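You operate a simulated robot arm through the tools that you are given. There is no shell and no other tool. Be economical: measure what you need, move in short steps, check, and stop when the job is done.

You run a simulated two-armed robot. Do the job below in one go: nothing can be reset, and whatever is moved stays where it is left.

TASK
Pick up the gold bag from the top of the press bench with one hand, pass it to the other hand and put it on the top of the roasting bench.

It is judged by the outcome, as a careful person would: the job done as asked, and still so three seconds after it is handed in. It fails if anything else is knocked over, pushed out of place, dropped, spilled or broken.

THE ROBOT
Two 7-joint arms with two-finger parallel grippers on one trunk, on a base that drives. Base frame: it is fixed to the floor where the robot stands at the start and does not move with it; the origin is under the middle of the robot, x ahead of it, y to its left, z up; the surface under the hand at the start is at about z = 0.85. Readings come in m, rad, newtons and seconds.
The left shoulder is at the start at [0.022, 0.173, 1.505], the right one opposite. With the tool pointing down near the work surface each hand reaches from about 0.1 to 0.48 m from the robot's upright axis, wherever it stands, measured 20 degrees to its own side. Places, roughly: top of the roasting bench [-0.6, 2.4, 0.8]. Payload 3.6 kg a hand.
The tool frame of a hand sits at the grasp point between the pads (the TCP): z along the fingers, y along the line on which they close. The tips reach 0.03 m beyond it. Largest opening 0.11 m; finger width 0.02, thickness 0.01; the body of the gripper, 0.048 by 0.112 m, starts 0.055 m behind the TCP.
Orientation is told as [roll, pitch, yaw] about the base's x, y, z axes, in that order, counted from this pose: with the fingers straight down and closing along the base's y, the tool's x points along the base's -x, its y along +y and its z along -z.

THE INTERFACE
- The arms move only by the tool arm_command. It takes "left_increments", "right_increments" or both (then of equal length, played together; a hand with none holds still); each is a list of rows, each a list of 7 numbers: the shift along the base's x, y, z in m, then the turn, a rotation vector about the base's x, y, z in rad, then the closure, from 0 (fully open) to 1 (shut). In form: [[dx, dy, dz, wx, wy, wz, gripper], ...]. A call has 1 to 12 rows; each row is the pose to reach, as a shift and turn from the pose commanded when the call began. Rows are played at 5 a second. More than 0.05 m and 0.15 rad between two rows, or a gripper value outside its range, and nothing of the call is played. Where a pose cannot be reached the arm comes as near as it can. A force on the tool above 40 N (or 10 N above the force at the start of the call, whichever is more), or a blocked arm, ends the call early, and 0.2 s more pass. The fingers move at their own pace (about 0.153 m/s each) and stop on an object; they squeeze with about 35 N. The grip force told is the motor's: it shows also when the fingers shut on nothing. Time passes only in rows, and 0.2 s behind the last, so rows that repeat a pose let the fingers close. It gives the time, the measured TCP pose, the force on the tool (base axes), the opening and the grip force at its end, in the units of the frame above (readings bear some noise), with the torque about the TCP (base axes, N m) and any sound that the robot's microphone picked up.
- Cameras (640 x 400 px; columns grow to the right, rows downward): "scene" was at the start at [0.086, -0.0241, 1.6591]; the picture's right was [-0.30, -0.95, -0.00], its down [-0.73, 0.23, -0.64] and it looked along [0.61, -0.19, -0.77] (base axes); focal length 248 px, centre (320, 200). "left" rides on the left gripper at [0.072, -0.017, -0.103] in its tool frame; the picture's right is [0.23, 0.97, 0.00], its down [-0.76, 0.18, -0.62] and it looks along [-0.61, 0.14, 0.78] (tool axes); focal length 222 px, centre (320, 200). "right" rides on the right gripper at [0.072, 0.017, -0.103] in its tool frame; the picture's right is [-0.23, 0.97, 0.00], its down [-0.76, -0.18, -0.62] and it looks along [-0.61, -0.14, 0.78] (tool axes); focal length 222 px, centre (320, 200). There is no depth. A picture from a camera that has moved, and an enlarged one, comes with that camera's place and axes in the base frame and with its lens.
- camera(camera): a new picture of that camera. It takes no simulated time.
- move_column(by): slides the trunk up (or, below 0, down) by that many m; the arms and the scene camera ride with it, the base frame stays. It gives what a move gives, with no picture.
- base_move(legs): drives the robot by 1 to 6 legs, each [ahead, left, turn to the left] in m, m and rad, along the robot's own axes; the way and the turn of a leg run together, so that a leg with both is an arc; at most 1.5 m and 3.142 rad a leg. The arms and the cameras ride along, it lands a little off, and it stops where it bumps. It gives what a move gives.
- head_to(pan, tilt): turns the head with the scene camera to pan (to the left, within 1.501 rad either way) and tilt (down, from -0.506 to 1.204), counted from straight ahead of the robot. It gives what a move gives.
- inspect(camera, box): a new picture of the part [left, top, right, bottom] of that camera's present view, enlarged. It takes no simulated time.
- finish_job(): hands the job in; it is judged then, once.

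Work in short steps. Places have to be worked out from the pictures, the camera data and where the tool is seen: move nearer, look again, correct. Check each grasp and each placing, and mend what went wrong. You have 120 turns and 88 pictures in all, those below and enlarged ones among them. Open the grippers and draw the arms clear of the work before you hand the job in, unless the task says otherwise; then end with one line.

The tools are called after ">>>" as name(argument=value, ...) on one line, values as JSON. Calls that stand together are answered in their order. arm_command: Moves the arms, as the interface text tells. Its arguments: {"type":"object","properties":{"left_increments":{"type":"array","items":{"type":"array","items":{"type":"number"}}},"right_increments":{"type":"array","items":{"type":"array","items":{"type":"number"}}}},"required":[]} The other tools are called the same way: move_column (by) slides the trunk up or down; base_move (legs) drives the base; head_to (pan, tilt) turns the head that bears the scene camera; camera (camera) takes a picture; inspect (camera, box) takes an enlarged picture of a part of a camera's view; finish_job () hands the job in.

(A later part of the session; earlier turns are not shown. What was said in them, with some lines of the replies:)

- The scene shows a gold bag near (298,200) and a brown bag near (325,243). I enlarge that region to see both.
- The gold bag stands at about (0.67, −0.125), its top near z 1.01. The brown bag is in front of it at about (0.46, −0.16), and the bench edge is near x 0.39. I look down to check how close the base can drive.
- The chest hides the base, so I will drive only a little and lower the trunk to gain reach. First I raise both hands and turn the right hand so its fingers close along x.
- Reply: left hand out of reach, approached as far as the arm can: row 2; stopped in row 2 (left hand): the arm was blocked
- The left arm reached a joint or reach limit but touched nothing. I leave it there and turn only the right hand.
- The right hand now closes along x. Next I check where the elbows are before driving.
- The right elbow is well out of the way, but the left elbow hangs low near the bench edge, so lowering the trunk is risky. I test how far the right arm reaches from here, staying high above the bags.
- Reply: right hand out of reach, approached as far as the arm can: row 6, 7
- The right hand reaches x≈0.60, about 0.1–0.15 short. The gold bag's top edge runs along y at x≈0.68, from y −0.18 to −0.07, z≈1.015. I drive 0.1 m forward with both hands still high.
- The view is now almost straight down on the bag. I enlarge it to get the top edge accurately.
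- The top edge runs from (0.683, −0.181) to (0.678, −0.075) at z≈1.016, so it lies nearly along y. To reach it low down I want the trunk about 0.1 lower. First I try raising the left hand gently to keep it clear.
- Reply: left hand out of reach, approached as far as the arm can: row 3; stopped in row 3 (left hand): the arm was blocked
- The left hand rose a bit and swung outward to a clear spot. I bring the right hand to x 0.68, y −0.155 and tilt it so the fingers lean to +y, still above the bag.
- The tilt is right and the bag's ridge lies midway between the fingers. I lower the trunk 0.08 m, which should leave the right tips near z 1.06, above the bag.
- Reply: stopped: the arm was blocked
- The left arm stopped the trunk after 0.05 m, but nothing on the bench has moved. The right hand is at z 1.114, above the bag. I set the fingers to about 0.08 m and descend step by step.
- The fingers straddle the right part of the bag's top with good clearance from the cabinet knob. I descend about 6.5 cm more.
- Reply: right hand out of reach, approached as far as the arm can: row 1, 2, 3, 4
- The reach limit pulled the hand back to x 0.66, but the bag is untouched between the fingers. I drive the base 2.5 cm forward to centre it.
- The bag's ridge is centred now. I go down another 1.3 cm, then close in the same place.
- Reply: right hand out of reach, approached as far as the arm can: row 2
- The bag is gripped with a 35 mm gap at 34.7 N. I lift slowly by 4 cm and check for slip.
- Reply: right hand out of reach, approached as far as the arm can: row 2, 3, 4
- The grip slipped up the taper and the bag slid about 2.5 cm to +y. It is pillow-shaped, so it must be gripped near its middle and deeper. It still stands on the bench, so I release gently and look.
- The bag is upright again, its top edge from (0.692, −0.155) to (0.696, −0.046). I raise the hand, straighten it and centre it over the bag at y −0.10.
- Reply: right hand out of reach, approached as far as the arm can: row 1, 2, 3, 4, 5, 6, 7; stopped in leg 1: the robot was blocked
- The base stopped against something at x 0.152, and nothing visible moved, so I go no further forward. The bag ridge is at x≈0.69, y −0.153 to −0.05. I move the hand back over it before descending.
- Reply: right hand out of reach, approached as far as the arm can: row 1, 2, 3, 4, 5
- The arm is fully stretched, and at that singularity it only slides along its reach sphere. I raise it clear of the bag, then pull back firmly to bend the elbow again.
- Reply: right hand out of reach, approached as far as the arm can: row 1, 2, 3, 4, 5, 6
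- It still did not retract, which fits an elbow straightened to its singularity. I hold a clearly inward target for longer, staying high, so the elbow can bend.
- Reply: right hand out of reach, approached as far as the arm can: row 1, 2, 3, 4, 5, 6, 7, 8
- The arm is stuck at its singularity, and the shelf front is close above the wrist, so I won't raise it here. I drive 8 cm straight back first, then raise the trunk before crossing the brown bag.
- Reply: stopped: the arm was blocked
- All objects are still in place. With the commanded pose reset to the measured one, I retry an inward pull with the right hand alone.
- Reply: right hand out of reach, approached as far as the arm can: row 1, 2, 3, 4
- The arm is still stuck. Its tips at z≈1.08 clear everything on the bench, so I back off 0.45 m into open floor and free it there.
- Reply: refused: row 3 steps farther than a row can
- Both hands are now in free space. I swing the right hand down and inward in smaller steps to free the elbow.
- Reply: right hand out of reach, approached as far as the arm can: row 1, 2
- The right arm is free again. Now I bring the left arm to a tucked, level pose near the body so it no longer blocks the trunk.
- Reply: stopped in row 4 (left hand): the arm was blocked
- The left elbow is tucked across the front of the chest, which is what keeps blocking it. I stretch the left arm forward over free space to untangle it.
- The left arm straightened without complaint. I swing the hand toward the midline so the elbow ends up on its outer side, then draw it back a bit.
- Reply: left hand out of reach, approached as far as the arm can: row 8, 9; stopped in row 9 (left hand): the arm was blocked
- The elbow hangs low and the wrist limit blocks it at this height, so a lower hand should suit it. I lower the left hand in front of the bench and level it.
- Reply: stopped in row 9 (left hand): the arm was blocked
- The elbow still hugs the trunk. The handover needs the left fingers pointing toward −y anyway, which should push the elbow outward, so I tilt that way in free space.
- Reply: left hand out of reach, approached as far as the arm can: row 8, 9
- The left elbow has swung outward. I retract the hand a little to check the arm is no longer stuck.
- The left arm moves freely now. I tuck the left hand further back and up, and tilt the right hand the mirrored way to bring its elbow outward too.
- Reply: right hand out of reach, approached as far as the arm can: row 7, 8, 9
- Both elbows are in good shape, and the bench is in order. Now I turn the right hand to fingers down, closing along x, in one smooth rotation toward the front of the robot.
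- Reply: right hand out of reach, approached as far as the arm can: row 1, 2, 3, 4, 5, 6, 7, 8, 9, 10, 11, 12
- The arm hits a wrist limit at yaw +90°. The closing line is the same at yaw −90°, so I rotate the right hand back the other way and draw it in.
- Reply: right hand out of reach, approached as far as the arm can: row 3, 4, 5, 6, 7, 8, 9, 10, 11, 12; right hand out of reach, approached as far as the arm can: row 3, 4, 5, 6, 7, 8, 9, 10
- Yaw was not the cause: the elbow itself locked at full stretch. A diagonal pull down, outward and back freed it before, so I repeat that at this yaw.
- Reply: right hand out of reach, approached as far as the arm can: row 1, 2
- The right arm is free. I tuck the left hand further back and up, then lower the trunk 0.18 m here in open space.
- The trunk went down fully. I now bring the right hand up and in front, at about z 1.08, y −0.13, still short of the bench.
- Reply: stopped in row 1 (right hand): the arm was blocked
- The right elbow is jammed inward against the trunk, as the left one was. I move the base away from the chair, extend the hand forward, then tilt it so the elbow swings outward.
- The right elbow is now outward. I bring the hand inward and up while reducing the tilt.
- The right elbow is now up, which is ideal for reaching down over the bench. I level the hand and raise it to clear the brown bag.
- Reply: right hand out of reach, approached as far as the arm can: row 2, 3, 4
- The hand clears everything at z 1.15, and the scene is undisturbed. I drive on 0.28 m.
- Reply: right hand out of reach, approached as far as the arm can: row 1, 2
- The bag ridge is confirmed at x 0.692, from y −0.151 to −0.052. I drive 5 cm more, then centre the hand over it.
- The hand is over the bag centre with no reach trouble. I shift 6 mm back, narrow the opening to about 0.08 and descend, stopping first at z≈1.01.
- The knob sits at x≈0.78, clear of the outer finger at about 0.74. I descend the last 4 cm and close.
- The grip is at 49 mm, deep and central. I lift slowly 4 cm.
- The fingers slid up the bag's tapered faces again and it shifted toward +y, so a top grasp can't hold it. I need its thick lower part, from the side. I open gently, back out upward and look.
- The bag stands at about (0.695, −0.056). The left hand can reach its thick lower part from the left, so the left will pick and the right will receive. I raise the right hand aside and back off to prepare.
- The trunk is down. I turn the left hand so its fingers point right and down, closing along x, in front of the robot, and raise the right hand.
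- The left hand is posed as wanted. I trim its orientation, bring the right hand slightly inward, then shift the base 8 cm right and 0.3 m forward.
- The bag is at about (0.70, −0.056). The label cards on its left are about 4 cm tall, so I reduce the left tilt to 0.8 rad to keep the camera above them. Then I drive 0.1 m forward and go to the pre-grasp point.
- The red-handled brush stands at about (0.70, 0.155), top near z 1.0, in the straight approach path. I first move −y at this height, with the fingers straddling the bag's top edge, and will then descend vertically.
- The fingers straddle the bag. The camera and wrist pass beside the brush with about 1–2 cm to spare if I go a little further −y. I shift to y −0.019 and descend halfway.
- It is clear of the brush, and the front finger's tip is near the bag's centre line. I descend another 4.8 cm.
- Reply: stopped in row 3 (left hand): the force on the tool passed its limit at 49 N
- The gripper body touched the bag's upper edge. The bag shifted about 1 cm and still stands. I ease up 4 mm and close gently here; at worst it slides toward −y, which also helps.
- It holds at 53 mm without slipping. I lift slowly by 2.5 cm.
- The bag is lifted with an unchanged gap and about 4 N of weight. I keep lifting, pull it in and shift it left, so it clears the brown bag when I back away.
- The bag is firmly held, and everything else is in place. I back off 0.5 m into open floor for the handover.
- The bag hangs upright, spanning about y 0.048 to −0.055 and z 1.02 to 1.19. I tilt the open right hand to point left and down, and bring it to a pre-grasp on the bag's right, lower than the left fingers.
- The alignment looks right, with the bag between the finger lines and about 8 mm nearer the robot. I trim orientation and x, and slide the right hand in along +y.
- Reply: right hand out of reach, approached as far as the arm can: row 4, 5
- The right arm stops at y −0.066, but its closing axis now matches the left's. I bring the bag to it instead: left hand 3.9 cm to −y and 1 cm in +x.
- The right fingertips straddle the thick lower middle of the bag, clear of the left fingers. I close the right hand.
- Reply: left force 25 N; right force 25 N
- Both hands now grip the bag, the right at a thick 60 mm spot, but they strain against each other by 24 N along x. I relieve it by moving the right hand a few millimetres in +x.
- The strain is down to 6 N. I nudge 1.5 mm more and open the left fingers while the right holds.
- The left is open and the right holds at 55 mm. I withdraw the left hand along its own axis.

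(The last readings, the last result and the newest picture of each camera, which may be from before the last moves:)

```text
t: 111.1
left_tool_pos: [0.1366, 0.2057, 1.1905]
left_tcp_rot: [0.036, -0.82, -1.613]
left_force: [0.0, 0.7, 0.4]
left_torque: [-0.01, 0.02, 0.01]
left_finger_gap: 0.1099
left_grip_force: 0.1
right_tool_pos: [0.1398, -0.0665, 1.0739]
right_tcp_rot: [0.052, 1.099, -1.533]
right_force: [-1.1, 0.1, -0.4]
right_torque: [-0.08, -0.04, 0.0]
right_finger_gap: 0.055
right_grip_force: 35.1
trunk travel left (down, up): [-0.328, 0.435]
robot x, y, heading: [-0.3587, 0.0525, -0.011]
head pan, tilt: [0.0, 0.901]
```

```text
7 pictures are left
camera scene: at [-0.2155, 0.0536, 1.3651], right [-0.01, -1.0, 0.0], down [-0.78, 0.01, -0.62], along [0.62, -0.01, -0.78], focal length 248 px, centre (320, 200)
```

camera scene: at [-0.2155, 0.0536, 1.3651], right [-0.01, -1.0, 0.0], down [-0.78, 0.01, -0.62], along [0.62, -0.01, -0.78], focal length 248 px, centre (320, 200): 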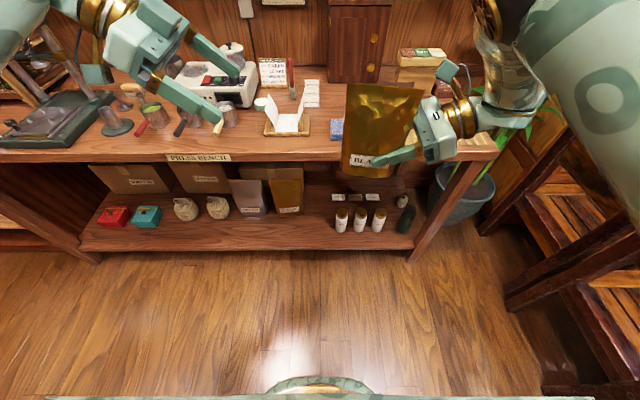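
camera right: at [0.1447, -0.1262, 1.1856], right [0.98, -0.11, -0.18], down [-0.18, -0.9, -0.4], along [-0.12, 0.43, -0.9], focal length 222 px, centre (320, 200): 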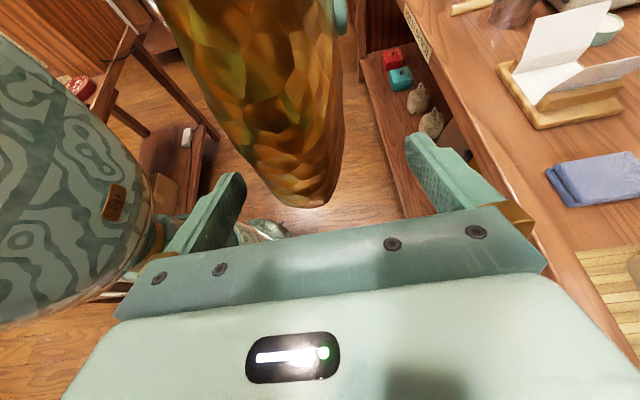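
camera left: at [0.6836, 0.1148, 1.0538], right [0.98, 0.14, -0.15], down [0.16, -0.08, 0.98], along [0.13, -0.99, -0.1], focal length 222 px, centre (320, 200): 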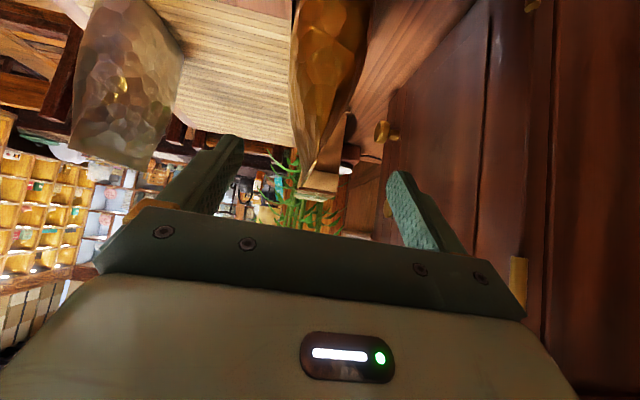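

The right hand holds the bag alone, so the handover is done. I tuck the left hand back and turn left 90° toward the roasting bench.

>>> arm_command(left_increments=[[-0.03, 0.02, 0, 0, 0, 0, 0], [-0.06, 0.04, 0, 0, 0, 0, 0], [-0.09, 0.06, 0, 0, 0, 0, 0], [-0.12, 0.08, 0, 0, 0, 0, 0], [-0.15, 0.1, 0, 0, 0, 0, 0], [-0.18, 0.12, 0, 0, 0, 0, 0], [-0.2, 0.13, 0, 0, 0, 0, 0]])

>>> base_move(legs=[[0, 0, 0.8], [0, 0, 0.78]])

>>> camera(camera="scene")

```text
t: 112.7
left_tool_pos: [-0.0456, 0.3139, 1.1817]
left_tcp_rot: [0.038, -0.817, -1.613]
left_force: [-0.3, 1.3, 0.8]
left_torque: [0.04, 0.01, 0.02]
left_finger_gap: 0.11
left_grip_force: 0.0
left hand out of reach, approached as far as the arm can: row 6, 7
right_tool_pos: [0.1378, -0.0665, 1.0747]
right_tcp_rot: [0.052, 1.1, -1.535]
right_force: [0.7, -0.4, 0.6]
right_torque: [-0.12, 0.02, -0.01]
right_finger_gap: 0.0548
right_grip_force: 35.1
trunk travel left (down, up): [-0.328, 0.435]
robot x, y, heading: [-0.3599, 0.0508, -0.01]
head pan, tilt: [0.0, 0.901]
```

```text
t: 117.3
left_tool_pos: [-0.6278, 0.3615, 1.1828]
left_tcp_rot: [0.038, -0.817, -0.017]
left_force: [0.3, -0.1, 0.3]
left_torque: [-0.02, -0.01, 0.01]
left_finger_gap: 0.11
left_grip_force: 0.1
right_tool_pos: [-0.2495, 0.5543, 1.0733]
right_tcp_rot: [0.052, 1.102, 0.061]
right_force: [0.4, 0.5, 0.2]
right_torque: [0.01, -0.08, -0.03]
right_finger_gap: 0.055
right_grip_force: 34.8
trunk travel left (down, up): [-0.328, 0.435]
robot x, y, heading: [-0.3624, 0.0534, 1.589]
head pan, tilt: [0.0, 0.901]
```

```text
6 pictures are left
camera scene: at [-0.3623, 0.1973, 1.3651], right [1.0, 0.02, 0.0], down [0.01, -0.78, -0.62], along [-0.01, 0.62, -0.78], focal length 248 px, centre (320, 200)
```

scene: 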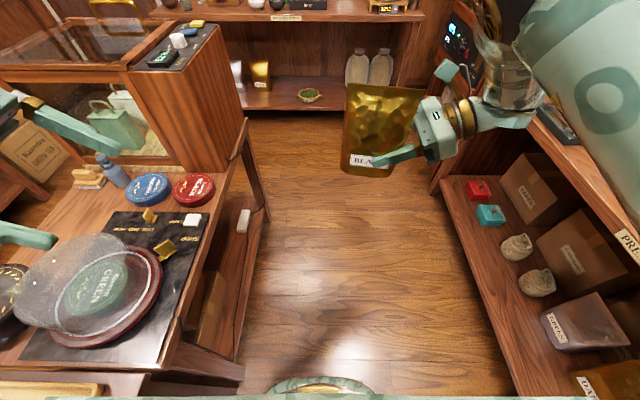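

The bag is steady. A shop counter with a glass case (top z≈1.15, right face x≈−0.73) is close on my left. I bring the left hand inward and shift the base right before driving up the aisle.

>>> arm_command(left_increments=[[0.025, 0.01, 0.01, 0, 0, 0, 0], [0.05, 0.02, 0.02, 0, 0, 0, 0], [0.075, 0.03, 0.03, 0, 0, 0, 0], [0.1, 0.03, 0.04, 0, 0, 0, 0]])

>>> base_move(legs=[[0, -0.13, -0.015]])

>>> camera(camera="scene")

```text
t: 118.3
left_tool_pos: [-0.5256, 0.3907, 1.2245]
left_tcp_rot: [0.038, -0.817, -0.014]
left_force: [0.5, 0.1, -0.2]
left_torque: [0.0, -0.02, -0.01]
left_finger_gap: 0.1102
left_grip_force: 0.0
right_tool_pos: [-0.2496, 0.5543, 1.0734]
right_tcp_rot: [0.053, 1.104, 0.064]
right_force: [0.6, 0.3, 0.0]
right_torque: [-0.02, -0.06, -0.01]
right_finger_gap: 0.055
right_grip_force: 35.5
trunk travel left (down, up): [-0.328, 0.435]
robot x, y, heading: [-0.3614, 0.0559, 1.59]
head pan, tilt: [0.0, 0.901]
```

```text
t: 119.6
left_tool_pos: [-0.3904, 0.3942, 1.2242]
left_tcp_rot: [0.038, -0.817, -0.03]
left_force: [0.4, -0.1, -0.3]
left_torque: [0.02, 0.0, 0.01]
left_finger_gap: 0.1099
left_grip_force: 0.0
right_tool_pos: [-0.1114, 0.5547, 1.0738]
right_tcp_rot: [0.052, 1.104, 0.047]
right_force: [-0.6, -0.4, 0.4]
right_torque: [0.01, -0.06, 0.01]
right_finger_gap: 0.0551
right_grip_force: 35.1
trunk travel left (down, up): [-0.328, 0.435]
robot x, y, heading: [-0.2306, 0.056, 1.577]
head pan, tilt: [0.0, 0.901]
```

```text
5 pictures are left
camera scene: at [-0.228, 0.1989, 1.3651], right [1.0, 0.0, 0.0], down [0.0, -0.78, -0.62], along [0.0, 0.62, -0.78], focal length 248 px, centre (320, 200)
```

scene: 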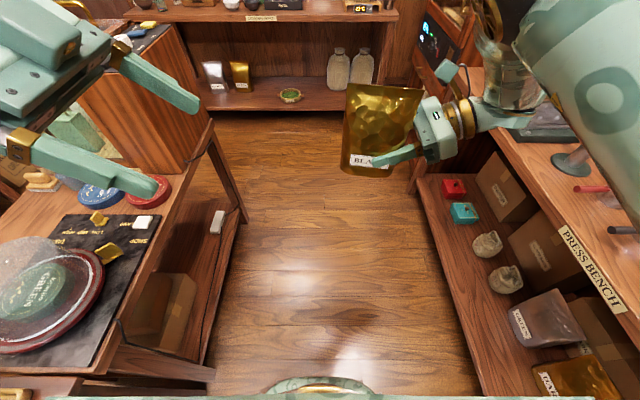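

The aisle ahead is clear, and the front strip of the roasting bench looks free. I drive 1.45 m forward, stopping short of the bench.

>>> base_move(legs=[[0.75, 0, 0], [0.7, 0, 0]])

>>> camera(camera="scene")

```text
t: 127.1
left_tool_pos: [-0.4038, 1.854, 1.2241]
left_tcp_rot: [0.036, -0.82, -0.021]
left_force: [0.0, -0.2, 0.2]
left_torque: [-0.03, 0.02, 0.03]
left_finger_gap: 0.11
left_grip_force: 0.1
right_tool_pos: [-0.1256, 2.016, 1.0732]
right_tcp_rot: [0.053, 1.102, 0.054]
right_force: [0.3, 0.8, -3.7]
right_torque: [-0.01, -0.09, -0.01]
right_finger_gap: 0.055
right_grip_force: 35.4
trunk travel left (down, up): [-0.328, 0.435]
robot x, y, heading: [-0.2434, 1.5192, 1.577]
head pan, tilt: [0.0, 0.901]
```

```text
4 pictures are left
camera scene: at [-0.2409, 1.6594, 1.365], right [1.0, 0.01, 0.0], down [0.01, -0.78, -0.62], along [-0.01, 0.62, -0.78], focal length 248 px, centre (320, 200)
```

scene: 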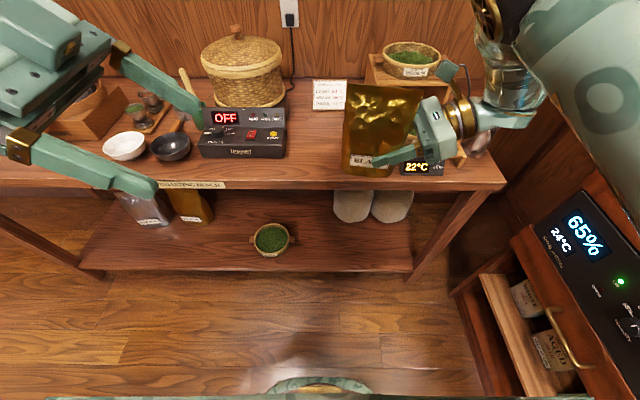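

The bench top is clear for x −0.34 to 0, between the control box and the 22 °C display. I aim for the bag at about (−0.20, 2.31), so I drive 0.29 m ahead and 4.5 cm left, then lower the trunk 0.16 m.

>>> base_move(legs=[[0.29, 0.045, 0]])

>>> move_column(by=-0.16)

>>> camera(camera="scene")

```text
t: 129.2
left_tool_pos: [-0.4473, 2.1512, 1.2242]
left_tcp_rot: [0.036, -0.818, -0.032]
left_force: [-0.2, 0.3, 0.0]
left_torque: [0.0, -0.02, -0.03]
left_finger_gap: 0.1099
left_grip_force: 0.1
right_tool_pos: [-0.1676, 2.3105, 1.0736]
right_tcp_rot: [0.05, 1.101, 0.044]
right_force: [0.0, 0.0, -3.0]
right_torque: [-0.02, -0.09, 0.01]
right_finger_gap: 0.0547
right_grip_force: 34.6
trunk travel left (down, up): [-0.328, 0.435]
robot x, y, heading: [-0.2848, 1.813, 1.572]
head pan, tilt: [0.0, 0.901]
```

```text
t: 130.5
left_tool_pos: [-0.4465, 2.1525, 1.0922]
left_tcp_rot: [0.023, -0.819, -0.025]
left_force: [0.4, 0.3, 0.1]
left_torque: [-0.01, -0.02, 0.0]
left_finger_gap: 0.1101
left_grip_force: 0.2
right_tool_pos: [-0.1678, 2.3302, 0.9083]
right_tcp_rot: [-0.135, 1.098, -0.12]
right_force: [-6.0, 1.8, 11.7]
right_torque: [-0.21, -1.77, 0.06]
right_finger_gap: 0.0549
right_grip_force: 35.2
trunk travel left (down, up): [-0.199, 0.564]
robot x, y, heading: [-0.286, 1.8135, 1.571]
head pan, tilt: [0.0, 0.901]
stopped: the force on the tool passed its limit at 80 N (the readings are from after the stop); the commanded pose is now the measured one
```

```text
3 pictures are left
camera scene: at [-0.2872, 2.0132, 1.2318], right [1.0, 0.0, 0.0], down [0.0, -0.78, -0.62], along [0.0, 0.62, -0.78], focal length 248 px, centre (320, 200)
```

scene: 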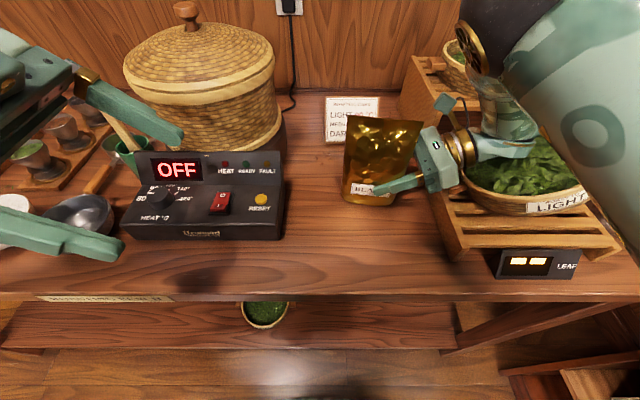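

The gripper's rear came down on the slatted rack that holds the basket, about 12 cm right of the grasp. I lift off at once and check.

>>> move_column(by=0.1)

>>> camera(camera="scene")

```text
t: 131.8
left_tool_pos: [-0.4471, 2.1545, 1.1916]
left_tcp_rot: [0.021, -0.82, -0.023]
left_force: [0.2, -0.8, 0.5]
left_torque: [-0.02, -0.01, -0.01]
left_finger_gap: 0.1099
left_grip_force: 0.0
right_tool_pos: [-0.1657, 2.3309, 1.0063]
right_tcp_rot: [-0.142, 1.099, -0.129]
right_force: [-0.1, 0.6, -2.3]
right_torque: [0.02, -0.09, 0.03]
right_finger_gap: 0.055
right_grip_force: 34.8
trunk travel left (down, up): [-0.299, 0.464]
robot x, y, heading: [-0.2886, 1.8101, 1.572]
head pan, tilt: [0.0, 0.901]
```

```text
2 pictures are left
camera scene: at [-0.286, 1.9665, 1.3351], right [1.0, 0.0, 0.0], down [0.0, -0.78, -0.62], along [0.0, 0.62, -0.78], focal length 248 px, centre (320, 200)
```

scene: 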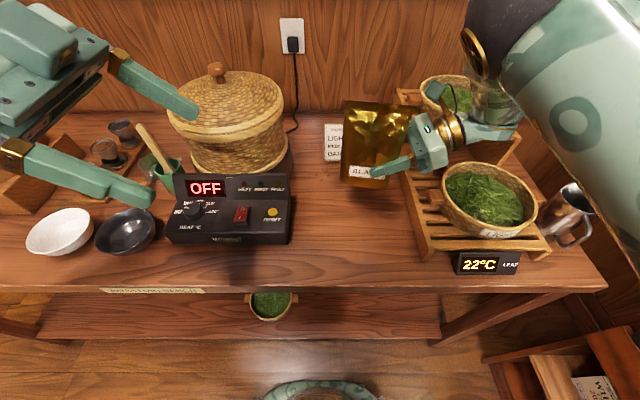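

The basket and rack are still upright, with nothing spilled. The free gap is x −0.36 to −0.045. I level the hand and lift its wrist a little, move 9.5 cm left and 8 cm back so the wrist clears the basket, then lower 9 cm.

>>> arm_command(right_increments=[[0, 0, 0, 0.043, -0.06, 0, 1], [0, 0, 0, 0.087, -0.12, 0, 1], [0, 0, 0, 0.087, -0.12, 0, 1]])

>>> base_move(legs=[[-0.08, 0.095, 0]])

>>> move_column(by=-0.09)

```text
t: 132.6
left_tool_pos: [-0.4463, 2.1539, 1.1915]
left_tcp_rot: [0.023, -0.818, -0.022]
left_force: [0.2, 0.4, 0.7]
left_torque: [-0.01, -0.01, -0.02]
left_finger_gap: 0.1099
left_grip_force: 0.1
right_tool_pos: [-0.164, 2.3299, 1.0078]
right_tcp_rot: [0.044, 0.982, 0.033]
right_force: [-1.3, 0.3, -3.4]
right_torque: [0.0, -0.11, 0.02]
right_finger_gap: 0.0547
right_grip_force: 35.1
trunk travel left (down, up): [-0.299, 0.464]
robot x, y, heading: [-0.2838, 1.8099, 1.57]
head pan, tilt: [0.0, 0.901]
```

```text
t: 133.9
left_tool_pos: [-0.5444, 2.0736, 1.1916]
left_tcp_rot: [0.024, -0.819, -0.022]
left_force: [-0.2, -0.6, -0.1]
left_torque: [0.03, -0.01, -0.01]
left_finger_gap: 0.11
left_grip_force: 0.1
right_tool_pos: [-0.2635, 2.2483, 1.0087]
right_tcp_rot: [0.044, 0.981, 0.034]
right_force: [-0.4, 0.4, -3.9]
right_torque: [0.02, -0.13, 0.01]
right_finger_gap: 0.0545
right_grip_force: 35.3
trunk travel left (down, up): [-0.299, 0.464]
robot x, y, heading: [-0.3821, 1.733, 1.573]
head pan, tilt: [0.0, 0.901]
```

```text
t: 135.2
left_tool_pos: [-0.5419, 2.073, 1.1007]
left_tcp_rot: [0.026, -0.818, -0.021]
left_force: [0.0, 0.4, -0.3]
left_torque: [-0.01, -0.01, 0.01]
left_finger_gap: 0.11
left_grip_force: 0.2
right_tool_pos: [-0.2627, 2.2625, 0.8836]
right_tcp_rot: [-0.096, 0.981, -0.081]
right_force: [0.5, 1.3, 8.1]
right_torque: [0.34, 0.21, -0.1]
right_finger_gap: 0.0564
right_grip_force: 34.9
trunk travel left (down, up): [-0.209, 0.554]
robot x, y, heading: [-0.3794, 1.7301, 1.572]
head pan, tilt: [0.0, 0.901]
```

The lower reading shows upward force directly under the bag, so it is on the bench top. I correct the small pitch that came with lowering and look closely.

>>> arm_command(right_increments=[[0, 0, 0.004, 0.03, 0, 0, 1], [0, 0, 0.004, 0.065, 0.0, 0, 1], [0, 0, 0.004, 0.065, 0, 0, 1]])

>>> inspect(camera="scene", box=[240, 60, 500, 260])

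```text
t: 135.9
left_tool_pos: [-0.5438, 2.0744, 1.1016]
left_tcp_rot: [0.023, -0.818, -0.02]
left_force: [0.0, -0.2, 0.0]
left_torque: [0.01, -0.03, 0.02]
left_finger_gap: 0.1099
left_grip_force: 0.1
right_tool_pos: [-0.2588, 2.2646, 0.8854]
right_tcp_rot: [0.015, 0.982, 0.014]
right_force: [0.2, 0.0, -3.9]
right_torque: [-0.01, -0.07, 0.01]
right_finger_gap: 0.056
right_grip_force: 35.1
right hand out of reach, approached as far as the arm can: row 2, 3
trunk travel left (down, up): [-0.209, 0.554]
robot x, y, heading: [-0.3827, 1.729, 1.575]
head pan, tilt: [0.0, 0.901]
```

```text
2.00 times, centred on (370, 160) of scene
camera zoom: at [-0.3826, 1.9291, 1.2424], right [1.0, 0.0, 0.0], down [0.0, -0.78, -0.62], along [0.0, 0.62, -0.78], focal length 495 px, centre (220, 280)
```

zoom: 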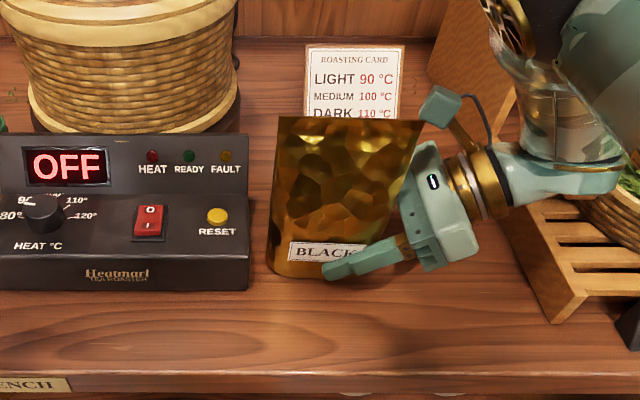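

The bag is upright in the free gap, a few millimetres above the wood and clear of the box and rack. I lower the last bit with the trunk.

>>> move_column(by=-0.008)

```text
t: 136.5
left_tool_pos: [-0.5441, 2.0717, 1.0944]
left_tcp_rot: [0.027, -0.818, -0.021]
left_force: [1.0, 0.1, 0.2]
left_torque: [0.04, -0.01, -0.03]
left_finger_gap: 0.1099
left_grip_force: 0.1
right_tool_pos: [-0.2592, 2.2641, 0.8806]
right_tcp_rot: [0.026, 0.984, 0.023]
right_force: [-5.1, -0.2, 16.1]
right_torque: [-0.47, 0.39, -0.06]
right_finger_gap: 0.0561
right_grip_force: 34.4
trunk travel left (down, up): [-0.201, 0.562]
robot x, y, heading: [-0.3832, 1.7337, 1.576]
head pan, tilt: [0.0, 0.901]
```

The bag is set down with about 16 N under it. I ease off 2 mm and open the right hand slowly.

>>> arm_command(right_increments=[[0, 0, 0.002, 0, 0, 0, 1], [0, 0, 0.002, 0, 0, 0, 0.45], [0, 0, 0.002, 0, 0, 0, 0.35], [0, 0, 0.002, 0, 0, 0, 0.2], [0, 0, 0.002, 0, 0, 0, 0], [0, 0, 0.002, 0, 0, 0, 0]])

```text
t: 137.9
left_tool_pos: [-0.5427, 2.0743, 1.0928]
left_tcp_rot: [0.022, -0.819, -0.021]
left_force: [0.6, 0.3, 0.3]
left_torque: [0.01, 0.01, -0.03]
left_finger_gap: 0.11
left_grip_force: 0.1
right_tool_pos: [-0.2578, 2.2647, 0.8808]
right_tcp_rot: [0.018, 0.985, 0.016]
right_force: [0.3, -0.4, -0.2]
right_torque: [-0.02, -0.03, 0.02]
right_finger_gap: 0.1102
right_grip_force: 0.0
trunk travel left (down, up): [-0.201, 0.562]
robot x, y, heading: [-0.3809, 1.7327, 1.573]
head pan, tilt: [0.0, 0.901]
```

The right hand is open with no load on it. I raise the trunk straight up to lift the fingers past the bag.

>>> move_column(by=0.04)

>>> move_column(by=0.13)

```text
t: 138.8
left_tool_pos: [-0.5432, 2.0751, 1.1326]
left_tcp_rot: [0.022, -0.82, -0.019]
left_force: [0.6, 0.0, -0.7]
left_torque: [-0.02, -0.01, -0.03]
left_finger_gap: 0.1102
left_grip_force: 0.1
right_tool_pos: [-0.258, 2.2653, 0.9203]
right_tcp_rot: [0.015, 0.984, 0.013]
right_force: [-0.5, 0.4, 0.2]
right_torque: [-0.01, 0.0, 0.04]
right_finger_gap: 0.1098
right_grip_force: 0.0
trunk travel left (down, up): [-0.241, 0.522]
robot x, y, heading: [-0.3775, 1.7313, 1.574]
head pan, tilt: [0.0, 0.901]
```

```text
t: 140.3
left_tool_pos: [-0.5433, 2.0749, 1.2634]
left_tcp_rot: [0.022, -0.818, -0.021]
left_force: [1.3, 0.1, 0.0]
left_torque: [-0.03, 0.0, 0.03]
left_finger_gap: 0.1101
left_grip_force: 0.1
right_tool_pos: [-0.2583, 2.2645, 1.0507]
right_tcp_rot: [0.018, 0.986, 0.013]
right_force: [0.5, 0.0, 0.1]
right_torque: [-0.01, 0.02, -0.03]
right_finger_gap: 0.1102
right_grip_force: 0.1
trunk travel left (down, up): [-0.371, 0.392]
robot x, y, heading: [-0.3827, 1.7309, 1.577]
head pan, tilt: [0.0, 0.901]
```

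The fingertips at z≈1.02 are above the bag's top, with no contact. I back away 0.3 m and use the last picture to check.

>>> base_move(legs=[[-0.3, 0, 0]])

>>> camera(camera="scene")

```text
t: 142.4
left_tool_pos: [-0.5422, 1.7706, 1.2636]
left_tcp_rot: [0.024, -0.819, -0.023]
left_force: [0.2, 0.1, 0.1]
left_torque: [0.01, 0.0, 0.03]
left_finger_gap: 0.1101
left_grip_force: 0.1
right_tool_pos: [-0.2561, 1.9615, 1.0516]
right_tcp_rot: [0.02, 0.985, 0.019]
right_force: [0.0, -0.2, -0.7]
right_torque: [0.01, 0.0, -0.04]
right_finger_gap: 0.11
right_grip_force: 0.0
trunk travel left (down, up): [-0.371, 0.392]
robot x, y, heading: [-0.3788, 1.425, 1.573]
head pan, tilt: [0.0, 0.901]
```

```text
0 pictures are left
camera scene: at [-0.3815, 1.556, 1.4086], right [1.0, 0.0, 0.0], down [0.0, -0.78, -0.62], along [0.0, 0.62, -0.78], focal length 248 px, centre (320, 200)
```

scene: 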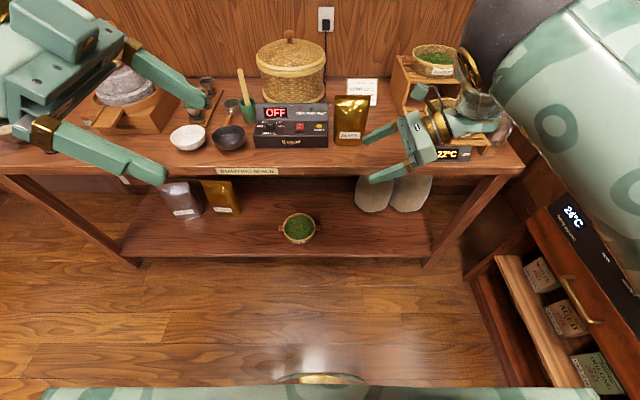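

The gold bag stands upright on the roasting bench. Both hands are open and clear of it, and the things around it look in place.

>>> finish_job()

```text
The job is handed in.
```

The gold bag was picked up from the press bench with the left hand, passed to the right and set upright on the roasting bench; while lowering it, the right gripper pressed briefly on the basket rack (the move stopped at 80 N), and in the picture right after that the rack and basket were upright with nothing spilled.
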